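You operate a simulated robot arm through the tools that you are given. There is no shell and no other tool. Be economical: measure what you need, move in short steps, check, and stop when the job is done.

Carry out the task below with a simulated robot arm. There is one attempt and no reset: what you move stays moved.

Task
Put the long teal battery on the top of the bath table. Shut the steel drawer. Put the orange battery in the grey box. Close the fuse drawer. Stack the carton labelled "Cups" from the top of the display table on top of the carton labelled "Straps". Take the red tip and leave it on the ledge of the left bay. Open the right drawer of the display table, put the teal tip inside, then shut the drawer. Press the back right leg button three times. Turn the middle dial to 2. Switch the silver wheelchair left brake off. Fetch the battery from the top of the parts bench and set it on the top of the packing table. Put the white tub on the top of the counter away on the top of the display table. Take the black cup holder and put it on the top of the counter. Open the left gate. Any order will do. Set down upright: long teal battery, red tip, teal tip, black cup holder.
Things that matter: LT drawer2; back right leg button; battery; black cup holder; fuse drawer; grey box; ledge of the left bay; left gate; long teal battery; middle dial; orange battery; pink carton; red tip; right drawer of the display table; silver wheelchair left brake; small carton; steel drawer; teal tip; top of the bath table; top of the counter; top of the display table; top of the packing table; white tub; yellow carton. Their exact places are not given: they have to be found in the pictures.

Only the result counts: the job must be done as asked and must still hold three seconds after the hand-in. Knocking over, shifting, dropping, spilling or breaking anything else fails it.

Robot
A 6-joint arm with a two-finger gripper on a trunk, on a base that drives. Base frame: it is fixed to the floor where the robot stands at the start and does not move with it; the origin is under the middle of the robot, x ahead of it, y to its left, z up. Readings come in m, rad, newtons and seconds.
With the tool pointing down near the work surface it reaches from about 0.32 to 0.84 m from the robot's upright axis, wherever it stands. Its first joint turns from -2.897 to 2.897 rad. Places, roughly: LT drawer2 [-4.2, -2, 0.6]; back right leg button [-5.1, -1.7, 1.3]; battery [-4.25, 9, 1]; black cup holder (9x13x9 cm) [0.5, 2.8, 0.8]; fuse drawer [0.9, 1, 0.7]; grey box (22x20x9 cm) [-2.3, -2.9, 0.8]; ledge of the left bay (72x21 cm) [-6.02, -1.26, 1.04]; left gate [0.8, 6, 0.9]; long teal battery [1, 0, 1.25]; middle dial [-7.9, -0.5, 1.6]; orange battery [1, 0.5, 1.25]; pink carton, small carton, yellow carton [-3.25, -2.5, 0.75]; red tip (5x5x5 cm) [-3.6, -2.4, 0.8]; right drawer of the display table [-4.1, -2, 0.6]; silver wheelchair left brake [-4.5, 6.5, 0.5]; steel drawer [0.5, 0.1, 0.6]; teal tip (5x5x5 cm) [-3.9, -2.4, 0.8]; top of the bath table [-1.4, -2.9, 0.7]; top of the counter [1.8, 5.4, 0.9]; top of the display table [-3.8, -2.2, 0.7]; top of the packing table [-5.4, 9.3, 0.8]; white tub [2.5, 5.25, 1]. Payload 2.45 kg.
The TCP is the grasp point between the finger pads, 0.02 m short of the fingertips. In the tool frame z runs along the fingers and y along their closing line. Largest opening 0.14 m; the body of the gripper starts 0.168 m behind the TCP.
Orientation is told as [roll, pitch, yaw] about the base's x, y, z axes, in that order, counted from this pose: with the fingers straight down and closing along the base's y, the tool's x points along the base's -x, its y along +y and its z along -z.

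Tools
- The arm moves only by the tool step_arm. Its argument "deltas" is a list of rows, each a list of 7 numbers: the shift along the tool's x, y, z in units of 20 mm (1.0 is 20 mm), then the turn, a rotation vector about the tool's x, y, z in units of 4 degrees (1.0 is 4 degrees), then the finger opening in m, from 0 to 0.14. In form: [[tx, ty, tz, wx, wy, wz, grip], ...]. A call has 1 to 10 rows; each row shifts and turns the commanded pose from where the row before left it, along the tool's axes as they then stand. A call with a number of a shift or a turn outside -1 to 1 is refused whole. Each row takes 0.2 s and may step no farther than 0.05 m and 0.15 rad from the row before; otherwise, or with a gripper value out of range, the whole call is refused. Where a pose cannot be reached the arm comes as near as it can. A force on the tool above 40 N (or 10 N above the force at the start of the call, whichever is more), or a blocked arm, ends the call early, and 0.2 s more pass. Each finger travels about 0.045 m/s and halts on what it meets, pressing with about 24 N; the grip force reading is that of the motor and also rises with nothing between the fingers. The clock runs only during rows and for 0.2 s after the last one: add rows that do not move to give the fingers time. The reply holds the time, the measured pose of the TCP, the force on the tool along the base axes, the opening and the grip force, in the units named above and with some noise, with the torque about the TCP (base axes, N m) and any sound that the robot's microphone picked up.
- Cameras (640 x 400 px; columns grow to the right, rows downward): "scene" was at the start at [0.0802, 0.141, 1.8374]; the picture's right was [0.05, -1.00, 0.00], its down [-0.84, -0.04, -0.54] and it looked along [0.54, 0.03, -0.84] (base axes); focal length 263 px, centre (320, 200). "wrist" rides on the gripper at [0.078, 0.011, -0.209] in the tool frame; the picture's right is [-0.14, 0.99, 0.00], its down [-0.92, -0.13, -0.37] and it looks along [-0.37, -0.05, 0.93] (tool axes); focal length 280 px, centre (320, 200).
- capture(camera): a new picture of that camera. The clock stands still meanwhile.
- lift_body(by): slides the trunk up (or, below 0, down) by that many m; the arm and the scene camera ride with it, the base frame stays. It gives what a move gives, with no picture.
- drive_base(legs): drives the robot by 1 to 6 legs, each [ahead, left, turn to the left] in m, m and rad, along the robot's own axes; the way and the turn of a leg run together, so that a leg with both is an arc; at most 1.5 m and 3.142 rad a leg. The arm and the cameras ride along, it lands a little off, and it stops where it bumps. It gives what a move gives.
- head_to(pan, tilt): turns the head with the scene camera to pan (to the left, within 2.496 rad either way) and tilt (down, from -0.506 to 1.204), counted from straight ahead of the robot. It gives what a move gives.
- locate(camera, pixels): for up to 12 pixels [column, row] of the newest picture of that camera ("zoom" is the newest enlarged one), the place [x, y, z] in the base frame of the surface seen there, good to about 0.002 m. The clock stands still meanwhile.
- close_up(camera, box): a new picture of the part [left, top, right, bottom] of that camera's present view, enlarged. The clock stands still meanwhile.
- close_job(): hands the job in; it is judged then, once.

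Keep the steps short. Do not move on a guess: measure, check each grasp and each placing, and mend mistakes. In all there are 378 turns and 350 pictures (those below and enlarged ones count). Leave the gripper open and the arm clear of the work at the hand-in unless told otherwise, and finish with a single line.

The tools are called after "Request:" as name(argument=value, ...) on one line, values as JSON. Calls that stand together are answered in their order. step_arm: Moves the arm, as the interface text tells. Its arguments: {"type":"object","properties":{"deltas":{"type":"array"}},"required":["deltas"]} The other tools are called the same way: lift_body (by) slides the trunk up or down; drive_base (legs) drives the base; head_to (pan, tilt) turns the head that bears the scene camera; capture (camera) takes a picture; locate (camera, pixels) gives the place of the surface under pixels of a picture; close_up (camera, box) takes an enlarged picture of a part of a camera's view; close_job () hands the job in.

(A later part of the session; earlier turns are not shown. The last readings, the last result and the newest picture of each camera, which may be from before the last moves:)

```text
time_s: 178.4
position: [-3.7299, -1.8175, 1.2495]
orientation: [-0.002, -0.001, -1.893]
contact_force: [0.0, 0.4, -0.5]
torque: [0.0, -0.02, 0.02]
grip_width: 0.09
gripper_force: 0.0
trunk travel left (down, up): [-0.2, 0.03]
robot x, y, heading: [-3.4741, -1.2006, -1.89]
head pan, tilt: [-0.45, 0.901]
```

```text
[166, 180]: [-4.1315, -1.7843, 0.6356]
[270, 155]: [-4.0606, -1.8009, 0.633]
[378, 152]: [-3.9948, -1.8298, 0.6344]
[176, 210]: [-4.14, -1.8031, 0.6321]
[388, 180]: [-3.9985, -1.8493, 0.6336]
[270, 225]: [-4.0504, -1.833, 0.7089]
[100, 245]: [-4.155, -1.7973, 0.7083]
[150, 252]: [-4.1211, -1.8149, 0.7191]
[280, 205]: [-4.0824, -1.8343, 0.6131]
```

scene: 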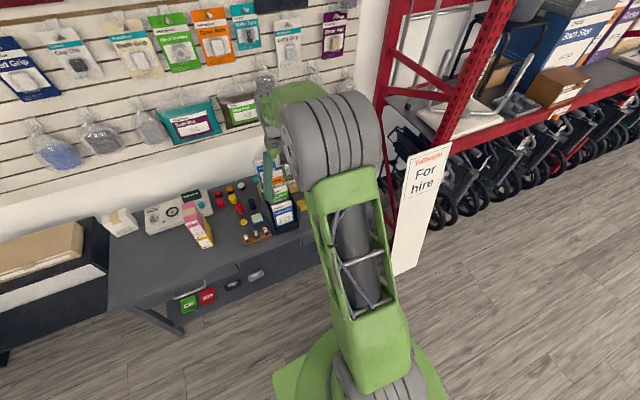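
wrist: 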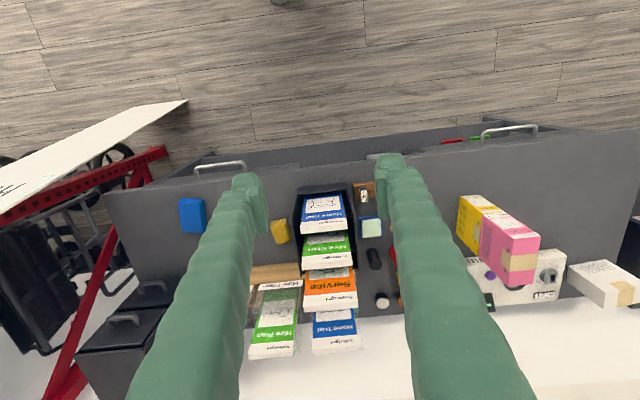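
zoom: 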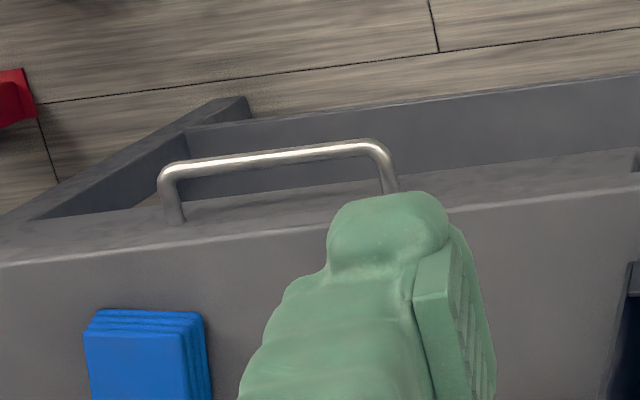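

Handle bar from (−4.13,−1.784) to (−3.995,−1.830), z≈0.633, with the table edge overhanging, so a vertical grasp won't fit; I'll grip it with the tool horizontal, fingers closing vertically. First drive right 0.318 m and rotate the tool (120° about tool axis (−1,−1,1)).

Request:
drive_base(legs=[[-0.05, -0.318, 0]])

Request:
step_arm(deltas=[[0, 0, 0, -1, -1, 1, 0.06], [0, 0, 0, -1, -1, 1, 0.06], [0, 0, 0, -1, -1, 1, 0.06], [0, 0, 0, -1, -1, 1, 0.06], [0, 0, 0, -1, -1, 1, 0.06], [0, 0, 0, -1, -1, 1, 0.06], [0, 0, 0, -1, -1, 1, 0.06], [0, 0, 0, -1, -1, 1, 0.06], [0, 0, 0, -1, -1, 1, 0.06]])

Request:
step_arm(deltas=[[0, 0, 0, -1, -1, 1, 0.06], [0, 0, 0, -1, -1, 1, 0.06], [0, 0, 0, -1, -1, 1, 0.06], [0, 0, 0, -1, -1, 1, 0.06], [0, 0, 0, -1, -1, 1, 0.06], [0, 0, 0, -1, -1, 1, 0.06], [0, 0, 0, -1, -1, 1, 0.06], [0, 0, 0, -1, -1, 1, 0.06], [0, 0, 0, -0.32, -0.32, 0.32, 0.06]])

Request:
capture(camera="scene")

Request:
capture(camera="wrist")

```text
time_s: 181.7
position: [-4.0111, -1.6737, 1.2492]
orientation: [-0.001, 0.001, -1.887]
contact_force: [-0.5, 0.2, 0.3]
torque: [-0.01, -0.05, 0.02]
grip_width: 0.0898
gripper_force: 0.0
trunk travel left (down, up): [-0.2, 0.03]
robot x, y, heading: [-3.7654, -1.0548, -1.887]
head pan, tilt: [-0.45, 0.901]
```

```text
time_s: 183.7
position: [-4.0128, -1.672, 1.2492]
orientation: [0.818, -0.34, -2.707]
contact_force: [0.1, 0.2, -0.4]
torque: [0.05, -0.01, 0.03]
grip_width: 0.0601
gripper_force: 0.1
trunk travel left (down, up): [-0.2, 0.03]
robot x, y, heading: [-3.762, -1.052, -1.889]
head pan, tilt: [-0.45, 0.901]
```

```text
time_s: 185.7
position: [-4.034, -1.6569, 1.248]
orientation: [1.573, -0.001, 2.836]
contact_force: [0.0, 0.7, -0.3]
torque: [0.0, 0.0, -0.01]
grip_width: 0.0602
gripper_force: 0.2
out of reach, approached as far as the arm can: row 8, 9
trunk travel left (down, up): [-0.2, 0.03]
robot x, y, heading: [-3.7655, -1.0567, -1.885]
head pan, tilt: [-0.45, 0.901]
```

```text
292 pictures are left
```

scene: 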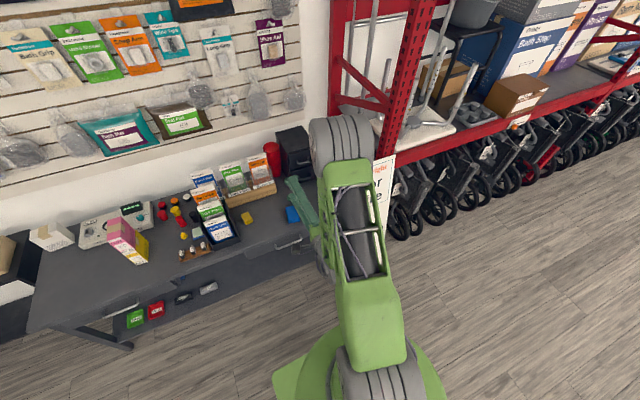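

```text
291 pictures are left
```

wrist: 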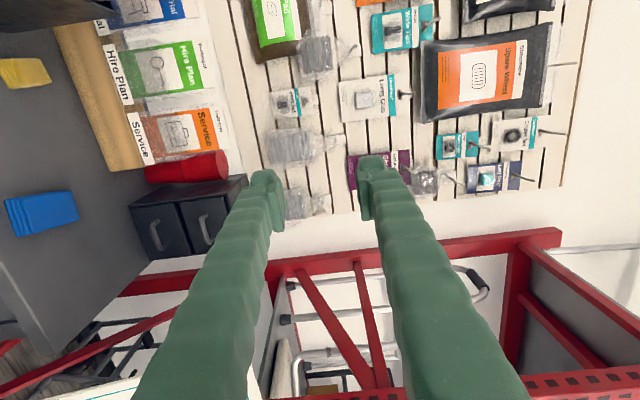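

Tool is horizontal facing the wall. Lower to handle height: trunk −0.2, then arm down (tool −y).

Request:
lift_body(by=-0.2)

Request:
step_arm(deltas=[[0, -1, 0, 0, 0, 0, 0.06], [0, -1, 0, 0, 0, 0, 0.06], [0, -1, 0, 0, 0, 0, 0.06], [0, -1, 0, 0, 0, 0, 0.06], [0, -1, 0, 0, 0, 0, 0.06], [0, -1, 0, 0, 0, 0, 0.06], [0, -1, 0, 0, 0, 0, 0.06], [0, -1, 0, 0, 0, 0, 0.06], [0, -1, 0, 0, 0, 0, 0.06], [0, -1, 0, 0, 0, 0, 0.06]])

Request:
step_arm(deltas=[[0, -1, 0, 0, 0, 0, 0.06], [0, -1, 0, 0, 0, 0, 0.06], [0, -1, 0, 0, 0, 0, 0.06], [0, -1, 0, 0, 0, 0, 0.06], [0, -1, 0, 0, 0, 0, 0.06], [0, -1, 0, 0, 0, 0, 0.06], [0, -1, 0, 0, 0, 0, 0.06], [0, -1, 0, 0, 0, 0, 0.06], [0, -1, 0, 0, 0, 0, 0.06], [0, -1, 0, 0, 0, 0, 0.06]])

Request:
capture(camera="wrist")

Request:
capture(camera="scene")

```text
time_s: 187.9
position: [-4.0325, -1.6569, 1.0485]
orientation: [1.572, -0.002, 2.836]
contact_force: [0.4, -1.2, 0.2]
torque: [0.02, -0.02, -0.03]
grip_width: 0.0602
gripper_force: 0.0
trunk travel left (down, up): [0.0, 0.23]
robot x, y, heading: [-3.7639, -1.0537, -1.884]
head pan, tilt: [-0.45, 0.901]
```

```text
time_s: 190.1
position: [-4.0398, -1.6614, 0.8469]
orientation: [1.565, -0.001, 2.838]
contact_force: [-0.4, -0.2, 0.2]
torque: [-0.02, 0.03, 0.0]
grip_width: 0.0601
gripper_force: 0.1
out of reach, approached as far as the arm can: row 9
trunk travel left (down, up): [0.0, 0.23]
robot x, y, heading: [-3.7639, -1.051, -1.888]
head pan, tilt: [-0.45, 0.901]
```

```text
time_s: 192.3
position: [-4.0349, -1.6586, 0.648]
orientation: [1.571, -0.001, 2.836]
contact_force: [0.4, -1.3, -0.5]
torque: [-0.01, -0.03, -0.02]
grip_width: 0.06
gripper_force: 0.1
trunk travel left (down, up): [0.0, 0.23]
robot x, y, heading: [-3.7675, -1.0503, -1.888]
head pan, tilt: [-0.45, 0.901]
```

```text
290 pictures are left
```

wrist: 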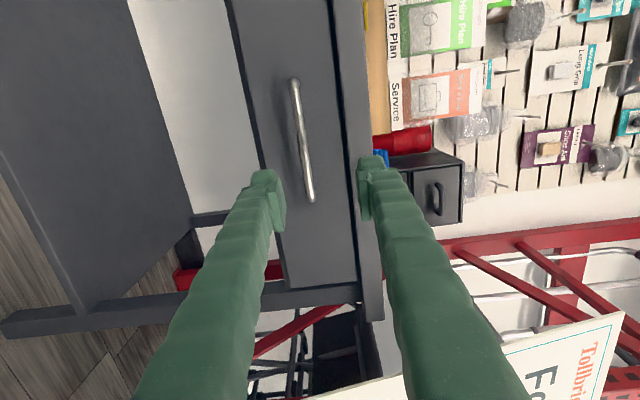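

```text
289 pictures are left
```

scene: 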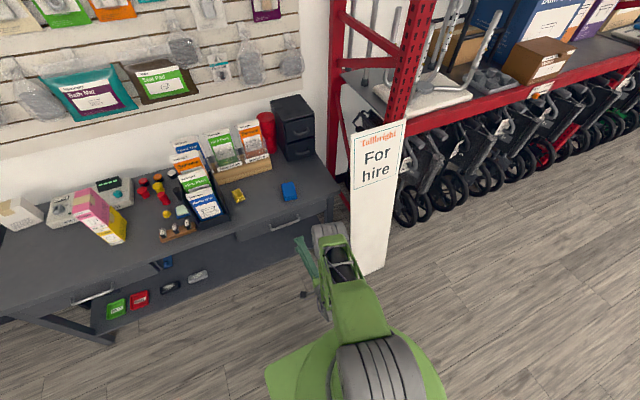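

Handle visible at (295–312, 80–200). Measure it.

Request:
locate(camera="wrist", pixels=[[296, 85], [303, 140], [311, 195], [325, 140], [280, 140], [350, 150]])

```text
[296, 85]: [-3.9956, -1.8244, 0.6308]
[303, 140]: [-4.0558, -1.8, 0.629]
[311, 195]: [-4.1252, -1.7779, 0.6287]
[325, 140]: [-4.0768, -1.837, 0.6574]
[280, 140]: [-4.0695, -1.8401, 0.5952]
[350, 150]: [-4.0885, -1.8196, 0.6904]
```

Drive ahead 0.12, then fine-align with the arm: 0.018 down, 0.02 left.

Request:
drive_base(legs=[[0.11, 0.02, 0]])

Request:
step_arm(deltas=[[0, -0.9, 0, 0, 0, 0, 0.06]])

Request:
capture(camera="wrist")

```text
time_s: 193.5
position: [-4.0487, -1.7698, 0.6467]
orientation: [1.571, -0.002, 2.84]
contact_force: [-0.4, -0.4, -0.2]
torque: [-0.01, -0.01, 0.01]
grip_width: 0.0603
gripper_force: 0.1
trunk travel left (down, up): [0.0, 0.23]
robot x, y, heading: [-3.7779, -1.1591, -1.883]
head pan, tilt: [-0.45, 0.901]
```

```text
time_s: 193.9
position: [-4.0496, -1.7685, 0.6285]
orientation: [1.571, -0.002, 2.84]
contact_force: [0.8, -0.3, -0.3]
torque: [0.02, -0.01, 0.01]
grip_width: 0.0602
gripper_force: 0.0
trunk travel left (down, up): [0.0, 0.23]
robot x, y, heading: [-3.7786, -1.1668, -1.882]
head pan, tilt: [-0.45, 0.901]
```

```text
288 pictures are left
```

wrist: 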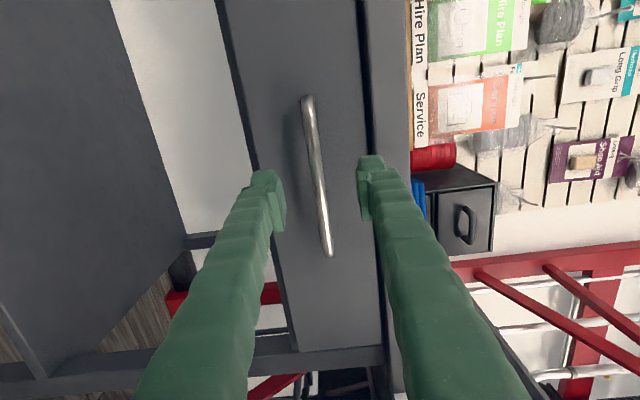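

Bar is between the fingers. Advance 0.036 m and close.

Request:
step_arm(deltas=[[0, 0, 0.6, 0, 0, 0, 0.06], [0, 0, 0.6, 0, 0, 0, 0.06], [0, 0, 0.6, 0, 0, 0, 0.06], [0, 0, 0, 0, 0, 0, 0.03], [0, 0, 0, 0, 0, 0, 0.0], [0, 0, 0, 0, 0, 0, 0.0], [0, 0, 0, 0, 0, 0, 0.0], [0, 0, 0, 0, 0, 0, 0.0]])

Request:
capture(camera="wrist")

```text
time_s: 195.7
position: [-4.062, -1.8022, 0.6272]
orientation: [1.565, -0.003, 2.848]
contact_force: [-1.0, 0.8, -22.5]
torque: [0.1, 0.03, -0.08]
grip_width: 0.0077
gripper_force: 36.1
out of reach, approached as far as the arm can: row 3
trunk travel left (down, up): [0.0, 0.23]
robot x, y, heading: [-3.7793, -1.1668, -1.884]
head pan, tilt: [-0.45, 0.901]
```

```text
287 pictures are left
```

wrist: 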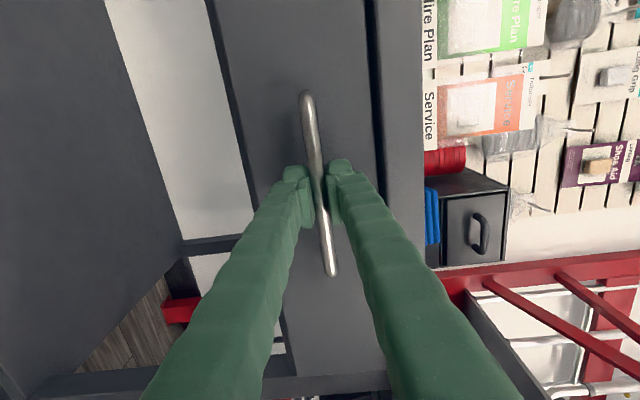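

Gripped. Relax the vertical load and pull back with the arm.

Request:
step_arm(deltas=[[0, 0.12, 0, 0, 0, 0, 0.0], [0, 0, -0.5, 0, 0, 0, 0.0], [0, 0, -0.5, 0, 0, 0, 0.0], [0, 0, -0.5, 0, 0, 0, 0.0], [0, 0, -0.5, 0, 0, 0, 0.0], [0, 0, -0.5, 0, 0, 0, 0.0], [0, 0, -0.5, 0, 0, 0, 0.0], [0, 0, -0.5, 0, 0, 0, 0.0], [0, 0, -0.5, 0, 0, 0, 0.0], [0, 0, -0.5, 0, 0, 0, 0.0]])

Request:
capture(camera="wrist")

```text
time_s: 197.9
position: [-4.0342, -1.7191, 0.6269]
orientation: [1.559, 0.0, 2.846]
contact_force: [21.7, -7.2, -30.1]
torque: [0.07, -0.04, -0.07]
grip_width: 0.0075
gripper_force: 35.0
trunk travel left (down, up): [0.0, 0.23]
robot x, y, heading: [-3.7802, -1.164, -1.881]
head pan, tilt: [-0.45, 0.901]
```

```text
286 pictures are left
```

wrist: 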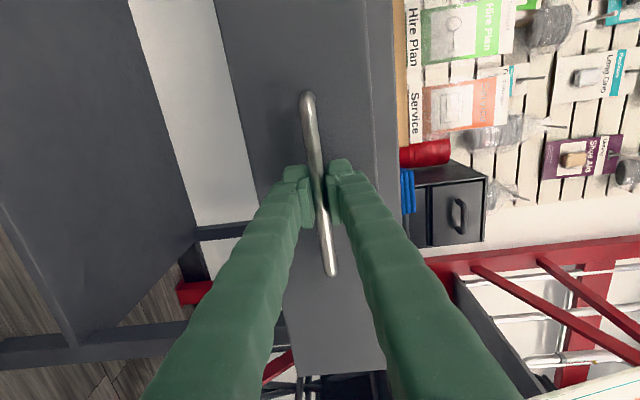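

Drawer slid 0.087 m. The bar pushes the tool down and left, so I ease 6 mm down and 4 mm left, then continue.

Request:
step_arm(deltas=[[0.1, -0.15, 0, 0, 0, 0, 0.0], [0.1, -0.15, 0, 0, 0, 0, 0.0], [0, 0, -0.5, 0, 0, 0, 0.0], [0, 0, -0.5, 0, 0, 0, 0.0], [0, 0, -0.5, 0, 0, 0, 0.0], [0, 0, -0.5, 0, 0, 0, 0.0]])

```text
time_s: 198.9
position: [-4.0375, -1.7061, 0.6279]
orientation: [1.588, -0.001, 2.847]
contact_force: [0.9, -1.6, 9.2]
torque: [-0.14, -0.23, 0.99]
grip_width: 0.0077
gripper_force: 35.6
out of reach, approached as far as the arm can: row 3, 4, 5
trunk travel left (down, up): [0.0, 0.23]
robot x, y, heading: [-3.7813, -1.1613, -1.884]
head pan, tilt: [-0.45, 0.901]
stopped in row 5: the force on the tool passed its limit at 53 N (the readings are from after the stop); the commanded pose is now the measured one
```

The arm is near its limit folding in; use the base to pull back further.

Request:
drive_base(legs=[[-0.08, 0, 0]])

Request:
capture(camera="wrist")

Request:
capture(camera="scene")

```text
time_s: 200.0
position: [-4.0104, -1.6313, 0.6286]
orientation: [1.589, -0.002, 2.849]
contact_force: [25.8, -7.2, 26.7]
torque: [-0.04, -0.08, 0.06]
grip_width: 0.0076
gripper_force: 35.5
trunk travel left (down, up): [0.0, 0.23]
robot x, y, heading: [-3.7571, -1.0893, -1.881]
head pan, tilt: [-0.45, 0.901]
```

```text
285 pictures are left
```

wrist: 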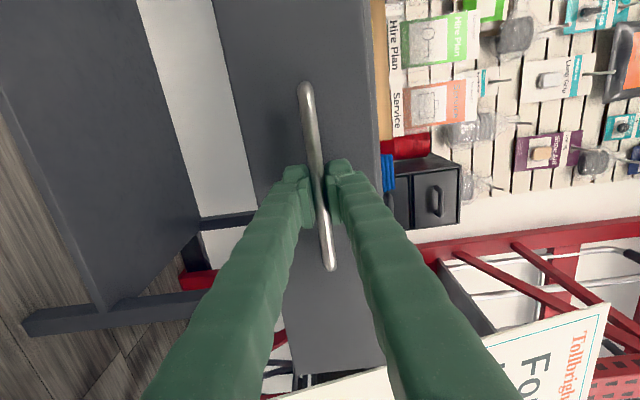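

```text
284 pictures are left
```

scene: 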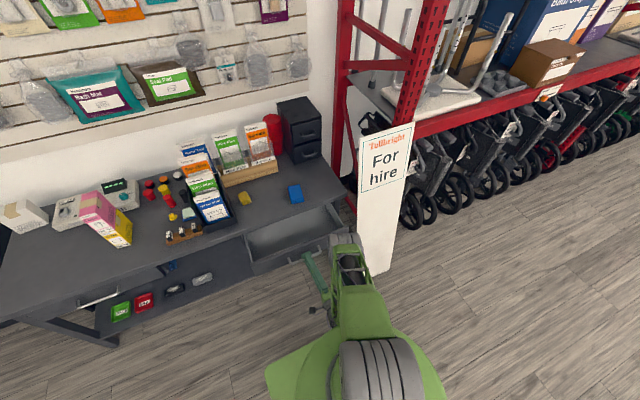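

Drawer is open ~0.18 m. Release the bar, back off.

Request:
step_arm(deltas=[[0, 0, 0, 0, 0, 0, 0.03], [0, 0, 0, 0, 0, 0, 0.06], [0, 0, 0, 0, 0, 0, 0.06], [0, 0, 0, 0, 0, 0, 0.06]])

Request:
drive_base(legs=[[-0.15, 0, 0]])

Request:
lift_body(by=0.2)

Request:
step_arm(deltas=[[0, 1, 0, 0, 0, 0, 0.06], [0, 1, 0, 0, 0, 0, 0.06], [0, 1, 0, 0, 0, 0, 0.06], [0, 1, 0, 0, 0, 0, 0.06], [0, 1, 0, 0, 0, 0, 0.06], [0, 1, 0, 0, 0, 0, 0.06], [0, 1, 0, 0, 0, 0, 0.06], [0, 1, 0, 0, 0, 0, 0.06], [0, 1, 0, 0, 0, 0, 0.06], [0, 1, 0, 0, 0, 0, 0.06]])

Request:
step_arm(deltas=[[0, 1, 0, 0, 0, 0, 0.06], [0, 1, 0, 0, 0, 0, 0.06], [0, 1, 0, 0, 0, 0, 0.06], [0, 1, 0, 0, 0, 0, 0.06], [0, 1, 0, 0, 0, 0, 0.06], [0, 1, 0, 0, 0, 0, 0.06], [0, 1, 0, 0, 0, 0, 0.06], [0, 1, 0, 0, 0, 0, 0.06], [0, 1, 0, 0, 0, 0, 0.06], [0, 1, 0, 0, 0, 0, 0.06]])

Request:
capture(camera="scene")

```text
time_s: 201.0
position: [-4.0121, -1.6299, 0.6274]
orientation: [1.588, 0.0, 2.849]
contact_force: [0.6, 0.7, 0.3]
torque: [-0.01, 0.04, 0.01]
grip_width: 0.0601
gripper_force: 0.1
trunk travel left (down, up): [0.0, 0.23]
robot x, y, heading: [-3.7565, -1.0859, -1.881]
head pan, tilt: [-0.45, 0.901]
```

```text
time_s: 202.3
position: [-3.9699, -1.4959, 0.6264]
orientation: [1.587, 0.0, 2.85]
contact_force: [-0.5, 0.0, -0.5]
torque: [0.0, -0.03, -0.01]
grip_width: 0.06
gripper_force: 0.0
trunk travel left (down, up): [0.0, 0.23]
robot x, y, heading: [-3.713, -0.9557, -1.887]
head pan, tilt: [-0.45, 0.901]
```

```text
time_s: 204.5
position: [-3.9712, -1.4953, 0.8269]
orientation: [1.586, 0.0, 2.849]
contact_force: [-0.4, -0.7, 0.0]
torque: [-0.01, 0.02, 0.01]
grip_width: 0.0601
gripper_force: 0.0
trunk travel left (down, up): [-0.2, 0.03]
robot x, y, heading: [-3.7167, -0.9521, -1.885]
head pan, tilt: [-0.45, 0.901]
```

```text
time_s: 206.7
position: [-4.0192, -1.5128, 1.0078]
orientation: [1.582, 0.001, 2.853]
contact_force: [-0.1, 0.3, -0.4]
torque: [-0.02, -0.01, -0.02]
grip_width: 0.0602
gripper_force: 0.0
out of reach, approached as far as the arm can: row 1, 2, 3, 4, 5, 6, 7, 9
trunk travel left (down, up): [-0.2, 0.03]
robot x, y, heading: [-3.7169, -0.9552, -1.885]
head pan, tilt: [-0.45, 0.901]
```

```text
time_s: 208.9
position: [-4.0183, -1.5076, 1.2118]
orientation: [1.589, -0.002, 2.849]
contact_force: [0.8, -0.2, -0.1]
torque: [0.0, 0.0, 0.01]
grip_width: 0.0604
gripper_force: 0.1
out of reach, approached as far as the arm can: row 2
trunk travel left (down, up): [-0.2, 0.03]
robot x, y, heading: [-3.7126, -0.9535, -1.887]
head pan, tilt: [-0.45, 0.901]
```

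```text
283 pictures are left
```

scene: 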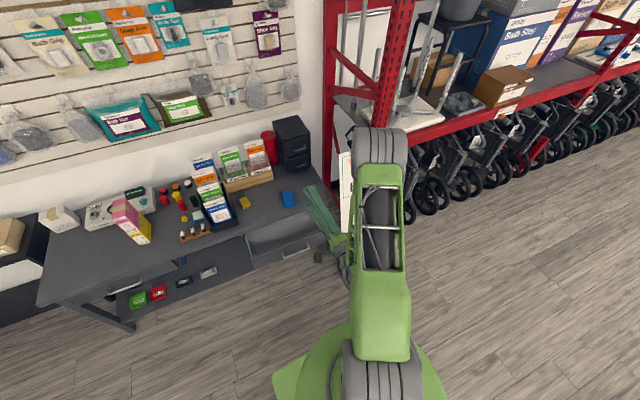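

Drawer is open. Now turn the tool vertical again but with fingers closing front-back (turn +90° about tool x).

Request:
step_arm(deltas=[[0, 0, 0, 1, 0, 0, 0.1], [0, 0, 0, 1, 0, 0, 0.1], [0, 0, 0, 1, 0, 0, 0.1], [0, 0, 0, 1, 0, 0, 0.1], [0, 0, 0, 1, 0, 0, 0.1], [0, 0, 0, 1, 0, 0, 0.1], [0, 0, 0, 1, 0, 0, 0.1], [0, 0, 0, 1, 0, 0, 0.1], [0, 0, 0, 1, 0, 0, 0.1], [0, 0, 0, 1, 0, 0, 0.1]])

Request:
step_arm(deltas=[[0, 0, 0, 1, 0, 0, 0.1], [0, 0, 0, 1, 0, 0, 0.1], [0, 0, 0, 1, 0, 0, 0.1], [0, 0, 0, 1, 0, 0, 0.1], [0, 0, 0, 1, 0, 0, 0.1], [0, 0, 0, 1, 0, 0, 0.1], [0, 0, 0, 1, 0, 0, 0.1], [0, 0, 0, 1, 0, 0, 0.1], [0, 0, 0, 1, 0, 0, 0.1], [0, 0, 0, 1, 0, 0, 0.1]])

Request:
step_arm(deltas=[[0, 0, 0, 1, 0, 0, 0.1], [0, 0, 0, 1, 0, 0, 0.1], [0, 0, 0, 0.8, 0, 0, 0.1]])

Request:
drive_base(legs=[[0, 0.43, 0], [0.45, 0, 0]])

Request:
capture(camera="wrist")

Request:
capture(camera="scene")

```text
time_s: 211.1
position: [-4.0297, -1.5192, 1.2035]
orientation: [0.887, 0.0, 2.848]
contact_force: [1.0, -0.2, -0.2]
torque: [0.04, 0.01, -0.01]
grip_width: 0.0999
gripper_force: 0.0
out of reach, approached as far as the arm can: row 2, 3, 4
trunk travel left (down, up): [-0.2, 0.03]
robot x, y, heading: [-3.713, -0.9517, -1.883]
head pan, tilt: [-0.45, 0.901]
```

```text
time_s: 213.3
position: [-4.0106, -1.5298, 1.2037]
orientation: [0.388, 0.049, 2.882]
contact_force: [0.1, -0.4, -0.4]
torque: [0.06, -0.03, 0.01]
grip_width: 0.0998
gripper_force: 0.1
out of reach, approached as far as the arm can: row 4, 5, 7, 9
trunk travel left (down, up): [-0.2, 0.03]
robot x, y, heading: [-3.7108, -0.954, -1.882]
head pan, tilt: [-0.45, 0.901]
```

```text
time_s: 214.1
position: [-4.0107, -1.5278, 1.2023]
orientation: [0.192, 0.05, 2.881]
contact_force: [0.1, 0.4, 0.1]
torque: [0.02, 0.0, 0.01]
grip_width: 0.1002
gripper_force: 0.1
trunk travel left (down, up): [-0.2, 0.03]
robot x, y, heading: [-3.7104, -0.9556, -1.879]
head pan, tilt: [-0.45, 0.901]
```

```text
time_s: 220.6
position: [-3.7433, -2.0896, 1.2037]
orientation: [0.192, 0.051, 2.896]
contact_force: [-0.9, 0.4, -1.1]
torque: [0.0, -0.01, 0.0]
grip_width: 0.1
gripper_force: 0.1
trunk travel left (down, up): [-0.2, 0.03]
robot x, y, heading: [-3.4528, -1.5039, -1.869]
head pan, tilt: [-0.45, 0.901]
```

```text
282 pictures are left
```

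wrist: 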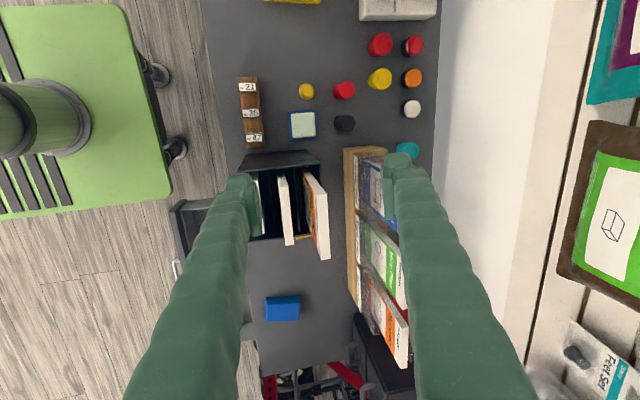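

```text
281 pictures are left
```

scene: 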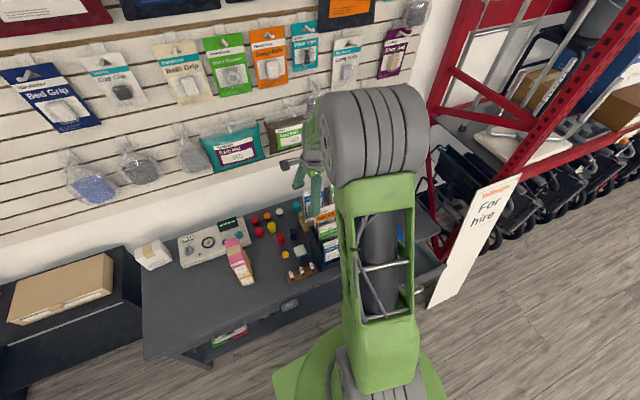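

Request:
close_up(camera="wrist", box=[330, 120, 450, 195])

Request:
locate(camera="wrist", pixels=[[406, 150], [348, 150], [382, 152], [370, 168], [362, 160], [378, 195], [380, 48], [360, 100], [433, 140], [535, 200], [600, 150]])

```text
5.33 times, centred on (390, 158) of wrist
```

zoom: 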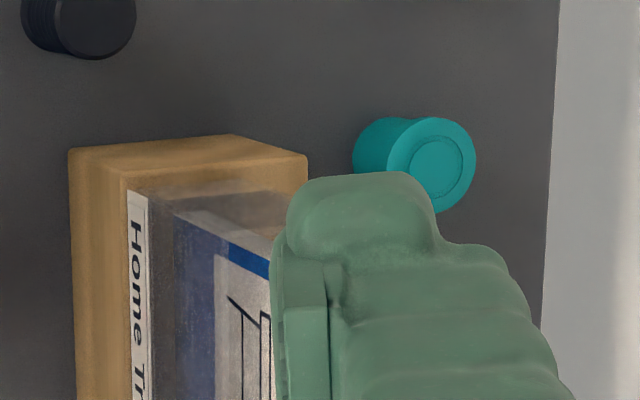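

```text
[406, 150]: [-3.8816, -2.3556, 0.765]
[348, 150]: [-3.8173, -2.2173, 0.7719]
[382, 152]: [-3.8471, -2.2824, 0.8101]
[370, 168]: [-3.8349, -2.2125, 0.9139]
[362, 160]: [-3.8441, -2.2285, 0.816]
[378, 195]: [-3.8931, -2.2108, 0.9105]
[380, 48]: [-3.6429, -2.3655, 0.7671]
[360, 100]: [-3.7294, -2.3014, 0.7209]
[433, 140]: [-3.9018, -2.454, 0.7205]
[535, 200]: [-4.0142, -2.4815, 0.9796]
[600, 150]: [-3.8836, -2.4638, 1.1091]
```

Holder's back is 5 cm in front of the teal tip; front-back closing fits. Check the open drawer's left corner vs. the base before driving in.

Request:
locate(camera="wrist", pixels=[[176, 208], [178, 270], [130, 20], [158, 195], [183, 260]])

Request:
step_arm(deltas=[[0, 0, 0, 1, 0, 0, 0.1], [0, 0, 0, 1, 0, 0, 0.1], [0, 0, 0, 0.75, 0, 0, 0.1], [0, 0, 0, 0, -0.72, 0, 0.1]])

```text
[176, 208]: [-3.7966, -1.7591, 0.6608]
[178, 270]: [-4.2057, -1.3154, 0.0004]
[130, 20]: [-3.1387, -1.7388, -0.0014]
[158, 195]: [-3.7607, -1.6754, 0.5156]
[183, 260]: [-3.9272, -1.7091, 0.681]
```

```text
time_s: 221.6
position: [-3.7426, -2.0876, 1.2048]
orientation: [0.0, 0.0, 2.892]
contact_force: [-1.0, -0.1, -0.2]
torque: [-0.01, 0.03, 0.03]
grip_width: 0.0999
gripper_force: 0.1
trunk travel left (down, up): [-0.2, 0.03]
robot x, y, heading: [-3.4519, -1.5083, -1.87]
head pan, tilt: [-0.45, 0.901]
```

The base corner is close to the drawer's corner, so drive 0.09 left first, then ahead 0.15.

Request:
drive_base(legs=[[0, 0.09, -0.025], [0.15, 0, 0]])

Request:
capture(camera="wrist")

```text
time_s: 224.0
position: [-3.7224, -2.251, 1.2036]
orientation: [0.002, 0.0, 2.868]
contact_force: [-0.6, 0.1, -0.3]
torque: [0.06, 0.0, -0.03]
grip_width: 0.1002
gripper_force: 0.0
trunk travel left (down, up): [-0.2, 0.03]
robot x, y, heading: [-3.4115, -1.6798, -1.897]
head pan, tilt: [-0.45, 0.901]
```

```text
279 pictures are left
```

wrist: 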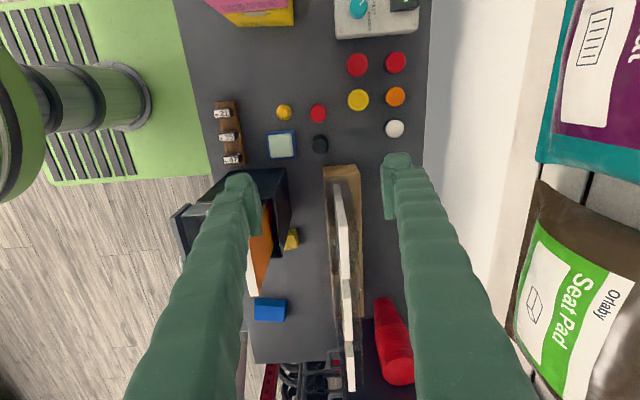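

Request:
locate(camera="wrist", pixels=[[545, 160], [545, 190], [520, 290], [545, 215], [600, 180], [505, 200], [450, 200], [345, 190], [352, 290]])

```text
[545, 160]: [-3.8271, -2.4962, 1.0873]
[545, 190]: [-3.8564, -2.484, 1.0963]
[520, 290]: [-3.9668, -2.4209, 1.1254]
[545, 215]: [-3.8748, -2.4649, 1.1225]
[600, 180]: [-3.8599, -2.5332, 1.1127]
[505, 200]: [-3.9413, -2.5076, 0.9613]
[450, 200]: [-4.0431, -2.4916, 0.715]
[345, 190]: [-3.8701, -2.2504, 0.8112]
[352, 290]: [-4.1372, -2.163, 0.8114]
```

Products on the wall reach F≈3.55; the gripper body will reach 3.54, so I tilt the tool 4° toward me for clearance and move over the teal tip with opening 0.075.

Request:
step_arm(deltas=[[0, 0, 0, -1, 0, 0, 0.075], [-0.784, 0.899, 0, 0, 0, 0, 0.075], [-0.784, 0.899, 0, 0, 0, 0, 0.075], [-0.784, 0.899, 0, 0, 0, 0, 0.075], [-0.784, 0.899, 0, 0, 0, 0, 0.075], [-0.784, 0.899, 0, 0, 0, 0, 0.075], [-0.784, 0.899, 0, 0, 0, 0, 0.075], [-0.784, 0.899, 0, 0, 0, 0, 0.075], [-0.784, 0.899, 0, 0, 0, 0, 0.075]])

Request:
capture(camera="wrist")

Request:
capture(camera="scene")

```text
time_s: 226.0
position: [-3.8848, -2.354, 1.2144]
orientation: [0.071, 0.002, 2.867]
contact_force: [-0.8, -0.3, -0.2]
torque: [0.04, -0.01, -0.01]
grip_width: 0.0754
gripper_force: 0.0
trunk travel left (down, up): [-0.2, 0.03]
robot x, y, heading: [-3.4178, -1.6831, -1.901]
head pan, tilt: [-0.45, 0.901]
```

```text
278 pictures are left
```

wrist: 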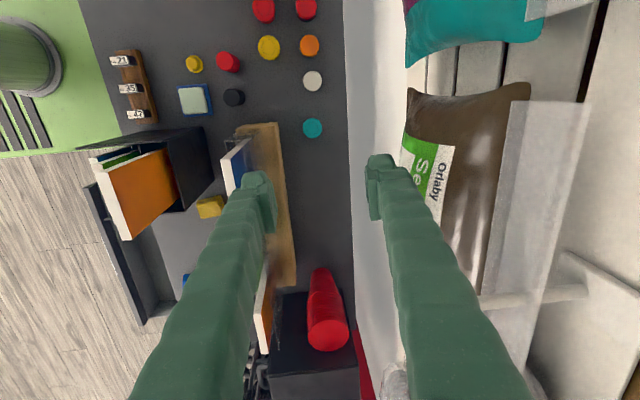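

```text
277 pictures are left
```

scene: 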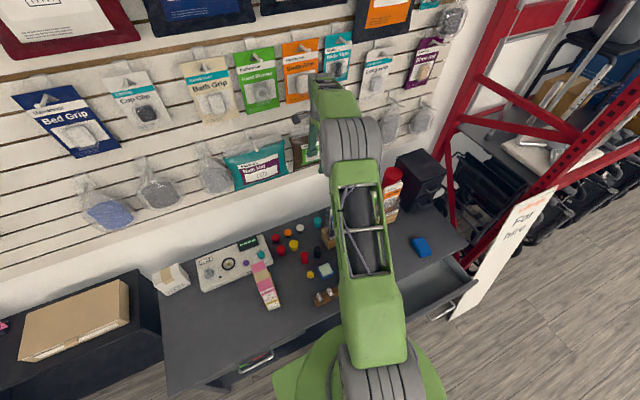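

Directly over the teal tip. Descend vertically (compensating the tilt).

Request:
step_arm(deltas=[[0, -0.07, 1, 0, 0, 0, 0.075], [0, -0.07, 1, 0, 0, 0, 0.075], [0, -0.07, 1, 0, 0, 0, 0.075], [0, -0.07, 1, 0, 0, 0, 0.075], [0, -0.07, 1, 0, 0, 0, 0.075], [0, -0.07, 1, 0, 0, 0, 0.075], [0, -0.07, 1, 0, 0, 0, 0.075], [0, -0.07, 1, 0, 0, 0, 0.075], [0, -0.07, 1, 0, 0, 0, 0.075], [0, -0.07, 1, 0, 0, 0, 0.075]])

Request:
capture(camera="wrist")

Request:
close_up(camera="scene", box=[240, 100, 480, 250])

```text
time_s: 228.2
position: [-3.8839, -2.3546, 1.0121]
orientation: [0.07, -0.001, 2.868]
contact_force: [-0.5, 0.0, -0.4]
torque: [0.0, -0.01, -0.01]
grip_width: 0.0752
gripper_force: 0.1
trunk travel left (down, up): [-0.2, 0.03]
robot x, y, heading: [-3.4188, -1.6853, -1.899]
head pan, tilt: [-0.45, 0.901]
```

```text
276 pictures are left
```

wrist: 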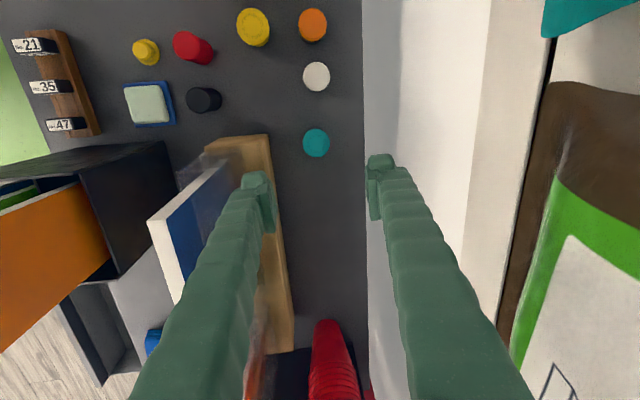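

```text
2.67 times, centred on (360, 175) of scene
```

zoom: 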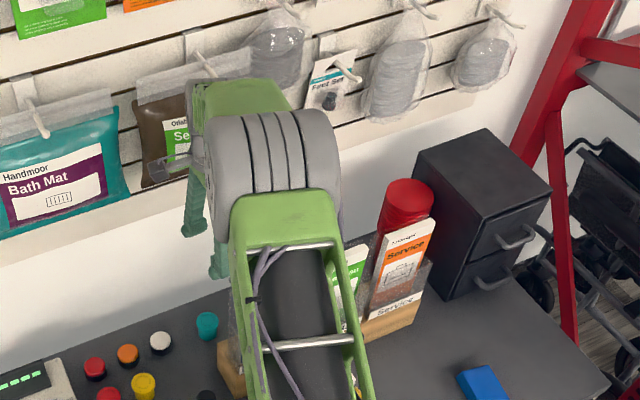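

Request:
step_arm(deltas=[[0, -0.07, 1, 0, 0, 0, 0.075], [0, -0.07, 1, 0, 0, 0, 0.075], [0, -0.07, 1, 0, 0, 0, 0.075], [0, -0.07, 1, 0, 0, 0, 0.075], [0, -0.07, 1, 0, 0, 0, 0.075], [0, -0.07, 1, 0, 0, 0, 0.075], [0, -0.07, 1, 0, 0, 0, 0.075], [0, -0.07, 1, 0, 0, 0, 0.075], [0, -0.07, 1, 0, 0, 0, 0.075]])

Request:
capture(camera="wrist")

```text
time_s: 230.2
position: [-3.8818, -2.3562, 0.8356]
orientation: [0.071, 0.0, 2.869]
contact_force: [-0.8, -0.5, -0.1]
torque: [-0.01, 0.05, -0.02]
grip_width: 0.0748
gripper_force: 0.1
trunk travel left (down, up): [-0.2, 0.03]
robot x, y, heading: [-3.4197, -1.681, -1.899]
head pan, tilt: [-0.45, 0.901]
```

```text
274 pictures are left
```

wrist: 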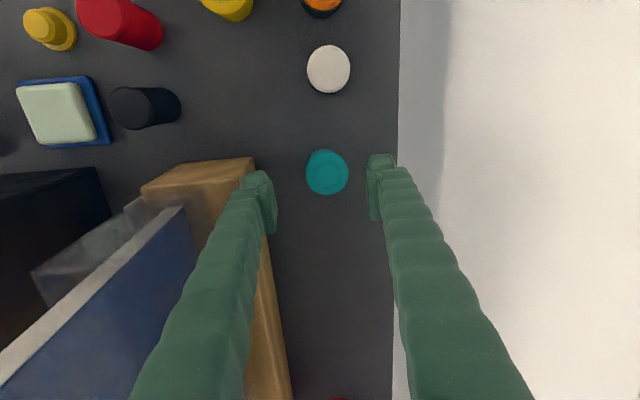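

Request:
locate(camera="wrist", pixels=[[251, 160], [278, 290], [255, 172], [270, 250], [327, 172]])

```text
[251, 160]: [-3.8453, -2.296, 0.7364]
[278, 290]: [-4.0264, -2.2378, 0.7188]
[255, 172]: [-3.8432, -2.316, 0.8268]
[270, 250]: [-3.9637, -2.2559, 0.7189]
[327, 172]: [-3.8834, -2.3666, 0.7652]
```

The tip's true centre is 1 cm further back; shift +0.5 unit in y and descend to z≈0.747, then close.

Request:
step_arm(deltas=[[0, 0.5, 0, 0, 0, 0, 0.075], [0, -0.07, 1, 0, 0, 0, 0.075], [0, -0.07, 1, 0, 0, 0, 0.075], [0, -0.07, 1, 0, 0, 0, 0.075], [0, -0.07, 1, 0, 0, 0, 0.075], [0, -0.03, 0.4, 0, 0, 0, 0.075], [0, 0, 0, 0, 0, 0, 0.05], [0, 0, 0, 0, 0, 0, 0.03], [0, 0, 0, 0, 0, 0, 0.03], [0, 0, 0, 0, 0, 0, 0.03]])

Request:
capture(camera="wrist")

```text
time_s: 232.4
position: [-3.8815, -2.3642, 0.7502]
orientation: [0.07, 0.0, 2.866]
contact_force: [-0.7, -3.6, 5.9]
torque: [0.03, 0.04, 0.01]
grip_width: 0.0426
gripper_force: 24.4
trunk travel left (down, up): [-0.2, 0.03]
robot x, y, heading: [-3.4187, -1.6812, -1.897]
head pan, tilt: [-0.45, 0.901]
```

```text
273 pictures are left
```

wrist: 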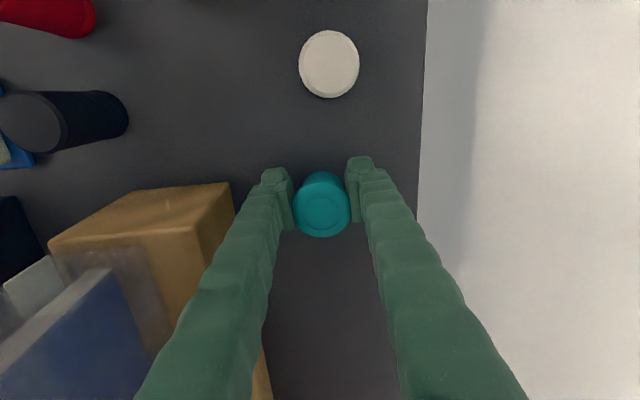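

Gripped. Lift vertically.

Request:
step_arm(deltas=[[0, 0.03, -0.5, 0, 0, 0, 0.02], [0, 0.07, -1, 0, 0, 0, 0.02], [0, 0.07, -1, 0, 0, 0, 0.02], [0, 0.07, -1, 0, 0, 0, 0.02], [0, 0.07, -1, 0, 0, 0, 0.02], [0, 0.07, -1, 0, 0, 0, 0.02], [0, 0.07, -1, 0, 0, 0, 0.02], [0, 0.07, -1, 0, 0, 0, 0.02], [0, 0.07, -1, 0, 0, 0, 0.02], [0, 0.07, -1, 0, 0, 0, 0.02]])

Request:
step_arm(deltas=[[0, 0.07, -1, 0, 0, 0, 0.02], [0, 0.07, -1, 0, 0, 0, 0.02], [0, 0.07, -1, 0, 0, 0, 0.02], [0, 0.07, -1, 0, 0, 0, 0.02], [0, 0.07, -1, 0, 0, 0, 0.02], [0, 0.07, -1, 0, 0, 0, 0.02], [0, 0.07, -1, 0, 0, 0, 0.02], [0, 0.07, -1, 0, 0, 0, 0.02], [0, 0.07, -1, 0, 0, 0, 0.02], [0, 0.07, -1, 0, 0, 0, 0.02]])

Request:
capture(camera="wrist")

```text
time_s: 234.6
position: [-3.885, -2.3667, 0.9356]
orientation: [0.069, 0.001, 2.867]
contact_force: [-0.3, 0.4, -0.5]
torque: [-0.01, -0.01, -0.03]
grip_width: 0.0423
gripper_force: 24.1
trunk travel left (down, up): [-0.2, 0.03]
robot x, y, heading: [-3.4139, -1.6844, -1.899]
head pan, tilt: [-0.45, 0.901]
```

```text
time_s: 236.8
position: [-3.8841, -2.3626, 1.1366]
orientation: [0.069, 0.001, 2.868]
contact_force: [-0.3, -0.1, -0.8]
torque: [-0.01, 0.02, -0.04]
grip_width: 0.0423
gripper_force: 24.0
trunk travel left (down, up): [-0.2, 0.03]
robot x, y, heading: [-3.4175, -1.6832, -1.895]
head pan, tilt: [-0.45, 0.901]
```

```text
272 pictures are left
```

wrist: 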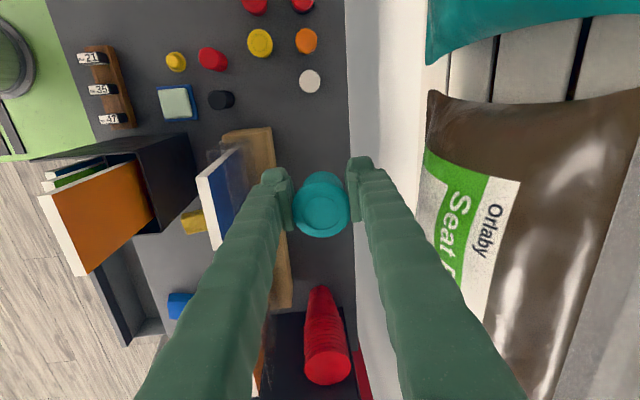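

Tip held. Drive back 0.545 and right 0.32 to hang over the open drawer, and level the tool.

Request:
drive_base(legs=[[-0.54, 0, 0], [0, -0.32, 0]])

Request:
step_arm(deltas=[[0, 0, 0, 1, 0, 0, 0.02], [0, 0, 1, 0, 0, 0, 0.02], [0, 0, 1, 0, 0, 0, 0.02], [0, 0, 1, 0, 0, 0, 0.02], [0, 0, 1, 0, 0, 0, 0.02], [0, 0, 1, 0, 0, 0, 0.02], [0, 0, 1, 0, 0, 0, 0.02]])

Request:
capture(camera="wrist")

```text
time_s: 242.9
position: [-4.0178, -1.7493, 1.137]
orientation: [0.071, 0.001, 2.865]
contact_force: [-0.4, -0.1, 0.2]
torque: [-0.01, -0.05, -0.01]
grip_width: 0.0426
gripper_force: 24.3
trunk travel left (down, up): [-0.2, 0.03]
robot x, y, heading: [-3.5505, -1.0705, -1.901]
head pan, tilt: [-0.45, 0.901]
```

```text
time_s: 244.5
position: [-4.0171, -1.7498, 1.0162]
orientation: [0.0, 0.002, 2.867]
contact_force: [-0.5, -0.6, -0.5]
torque: [0.04, -0.01, -0.06]
grip_width: 0.0423
gripper_force: 24.7
trunk travel left (down, up): [-0.2, 0.03]
robot x, y, heading: [-3.5486, -1.069, -1.902]
head pan, tilt: [-0.45, 0.901]
```

```text
271 pictures are left
```

wrist: 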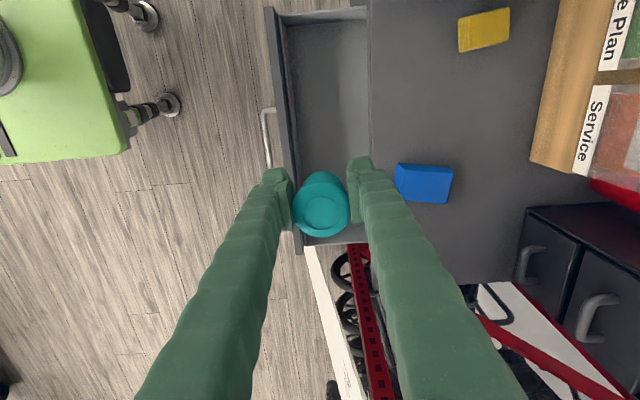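

Measure the drawer interior.

Request:
locate(camera="wrist", pixels=[[330, 100], [330, 30], [330, 150], [290, 100], [368, 100], [298, 60], [325, 15], [310, 243], [360, 60], [280, 60]])

```text
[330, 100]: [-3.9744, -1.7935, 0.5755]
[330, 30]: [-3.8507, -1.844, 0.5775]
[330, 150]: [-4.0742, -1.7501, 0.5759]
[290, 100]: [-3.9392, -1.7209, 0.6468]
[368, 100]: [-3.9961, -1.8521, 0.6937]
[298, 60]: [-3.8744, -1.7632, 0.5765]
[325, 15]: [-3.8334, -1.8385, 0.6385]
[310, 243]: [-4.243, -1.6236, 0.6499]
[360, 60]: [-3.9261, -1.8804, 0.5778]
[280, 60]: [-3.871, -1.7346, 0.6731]
```

Interior floor z 0.576; centre ≈ F 2.96. Shift 0.024 m forward, then lower to about 0.63.

Request:
step_arm(deltas=[[-0.5, 0.6, 0, 0, 0, 0, 0.02], [0, 0.6, 0, 0, 0, 0, 0.02]])

Request:
lift_body(by=-0.2)

Request:
step_arm(deltas=[[0, 0, 1, 0, 0, 0, 0.02], [0, 0, 1, 0, 0, 0, 0.02], [0, 0, 1, 0, 0, 0, 0.02], [0, 0, 1, 0, 0, 0, 0.02], [0, 0, 1, 0, 0, 0, 0.02], [0, 0, 1, 0, 0, 0, 0.02]])

Request:
capture(camera="wrist")

```text
time_s: 245.1
position: [-4.0328, -1.7702, 1.016]
orientation: [0.001, -0.001, 2.866]
contact_force: [0.2, 0.6, -0.2]
torque: [0.01, 0.01, 0.03]
grip_width: 0.0423
gripper_force: 23.7
trunk travel left (down, up): [-0.2, 0.03]
robot x, y, heading: [-3.5461, -1.0703, -1.9]
head pan, tilt: [-0.45, 0.901]
```

```text
time_s: 247.3
position: [-4.0338, -1.7708, 0.8187]
orientation: [0.0, 0.001, 2.867]
contact_force: [0.0, 0.5, 0.9]
torque: [-0.03, -0.04, -0.03]
grip_width: 0.0425
gripper_force: 24.1
trunk travel left (down, up): [0.0, 0.23]
robot x, y, heading: [-3.5477, -1.0724, -1.906]
head pan, tilt: [-0.45, 0.901]
```

```text
time_s: 248.7
position: [-4.0321, -1.7701, 0.6978]
orientation: [0.001, 0.0, 2.866]
contact_force: [0.2, 0.0, 0.0]
torque: [0.03, 0.0, -0.01]
grip_width: 0.0423
gripper_force: 24.0
trunk travel left (down, up): [0.0, 0.23]
robot x, y, heading: [-3.5471, -1.067, -1.898]
head pan, tilt: [-0.45, 0.901]
```

```text
270 pictures are left
```

wrist: 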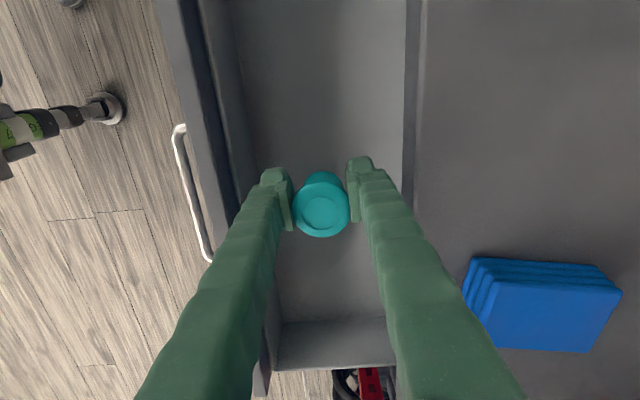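

Centred in the opening. Lower ~0.088 m to the floor, slowly at the end.

Request:
step_arm(deltas=[[0, 0, 1, 0, 0, 0, 0.02], [0, 0, 1, 0, 0, 0, 0.02], [0, 0, 1, 0, 0, 0, 0.02], [0, 0, 0.8, 0, 0, 0, 0.02], [0, 0, 0.3, 0, 0, 0, 0.02], [0, 0, 0.15, 0, 0, 0, 0.02]])

```text
time_s: 250.1
position: [-4.0206, -1.7526, 0.6188]
orientation: [0.001, -0.001, 2.868]
contact_force: [-0.9, -0.1, -0.8]
torque: [0.02, -0.02, -0.01]
grip_width: 0.0423
gripper_force: 24.1
out of reach, approached as far as the arm can: row 1, 2, 3, 4
trunk travel left (down, up): [0.0, 0.23]
robot x, y, heading: [-3.5471, -1.0684, -1.905]
head pan, tilt: [-0.45, 0.901]
```

At the reach limit the tool slid back 2 cm; drive the base ahead 0.025 m to recentre.

Request:
drive_base(legs=[[0.025, 0, 0]])

Request:
step_arm(deltas=[[0, 0, 0.25, 0, 0, 0, 0.02], [0, 0, 0.15, 0, 0, 0, 0.02], [0, 0, 0.1, 0, 0, 0, 0.02]])

```text
time_s: 250.9
position: [-4.0289, -1.7769, 0.6183]
orientation: [0.001, 0.0, 2.866]
contact_force: [0.0, 0.7, -1.0]
torque: [0.0, 0.0, -0.01]
grip_width: 0.0427
gripper_force: 24.4
trunk travel left (down, up): [0.0, 0.23]
robot x, y, heading: [-3.5568, -1.0925, -1.896]
head pan, tilt: [-0.45, 0.901]
```

```text
time_s: 251.7
position: [-4.0268, -1.7745, 0.6082]
orientation: [0.002, 0.001, 2.866]
contact_force: [-0.1, -0.3, 0.2]
torque: [-0.03, 0.02, 0.0]
grip_width: 0.0427
gripper_force: 23.8
out of reach, approached as far as the arm can: row 3
trunk travel left (down, up): [0.0, 0.23]
robot x, y, heading: [-3.5569, -1.0952, -1.903]
head pan, tilt: [-0.45, 0.901]
```

Request:
step_arm(deltas=[[0, 0, 0.1, 0, 0, 0, 0.02], [0, 0, 0.1, 0, 0, 0, 0.02], [0, 0, 0.1, 0, 0, 0, 0.02]])

Request:
capture(camera="wrist")

```text
time_s: 252.5
position: [-4.0266, -1.7726, 0.6046]
orientation: [0.002, 0.002, 2.866]
contact_force: [-1.0, 0.3, 4.4]
torque: [0.05, -0.01, -0.02]
grip_width: 0.0422
gripper_force: 23.5
trunk travel left (down, up): [0.0, 0.23]
robot x, y, heading: [-3.555, -1.0903, -1.902]
head pan, tilt: [-0.45, 0.901]
```

```text
269 pictures are left
```

wrist: 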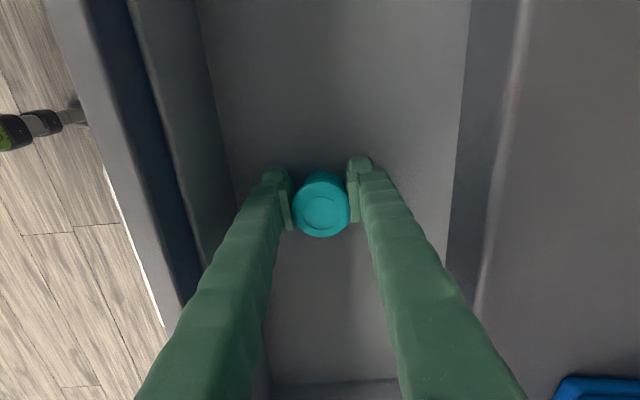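

Contact (4.4 N). Open and lift straight out.

Request:
step_arm(deltas=[[0, 0, 0, 0, 0, 0, 0.05], [0, 0, 0, 0, 0, 0, 0.06], [0, 0, 0, 0, 0, 0, 0.06], [0, 0, -0.5, 0, 0, 0, 0.06], [0, 0, -1, 0, 0, 0, 0.06], [0, 0, -1, 0, 0, 0, 0.06], [0, 0, -1, 0, 0, 0, 0.06], [0, 0, -1, 0, 0, 0, 0.06], [0, 0, -1, 0, 0, 0, 0.06], [0, 0, -1, 0, 0, 0, 0.06]])

Request:
lift_body(by=0.1)

Request:
capture(camera="wrist")

```text
time_s: 254.7
position: [-4.0408, -1.7911, 0.7239]
orientation: [-0.016, 0.006, 2.866]
contact_force: [10.4, 31.8, -18.4]
torque: [0.97, -0.55, -0.43]
grip_width: 0.0374
gripper_force: 0.1
out of reach, approached as far as the arm can: row 5, 6, 7, 8, 9, 10
trunk travel left (down, up): [0.0, 0.23]
robot x, y, heading: [-3.5527, -1.095, -1.9]
head pan, tilt: [-0.45, 0.901]
```

```text
time_s: 256.0
position: [-4.0425, -1.796, 0.8268]
orientation: [-0.004, 0.001, 2.865]
contact_force: [-0.9, 0.5, 0.4]
torque: [0.03, 0.01, -0.01]
grip_width: 0.06
gripper_force: 0.1
trunk travel left (down, up): [-0.1, 0.13]
robot x, y, heading: [-3.5578, -1.0892, -1.9]
head pan, tilt: [-0.45, 0.901]
```

```text
268 pictures are left
```

wrist: 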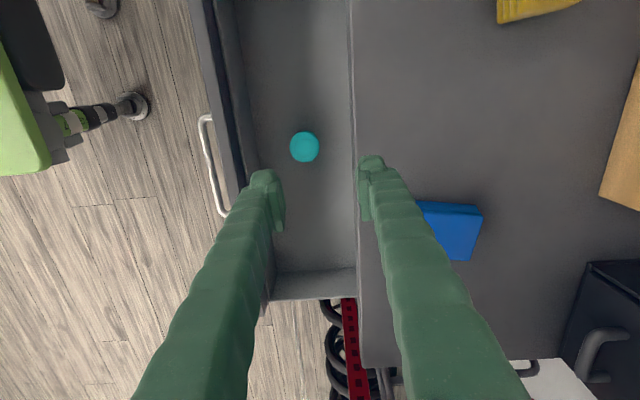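

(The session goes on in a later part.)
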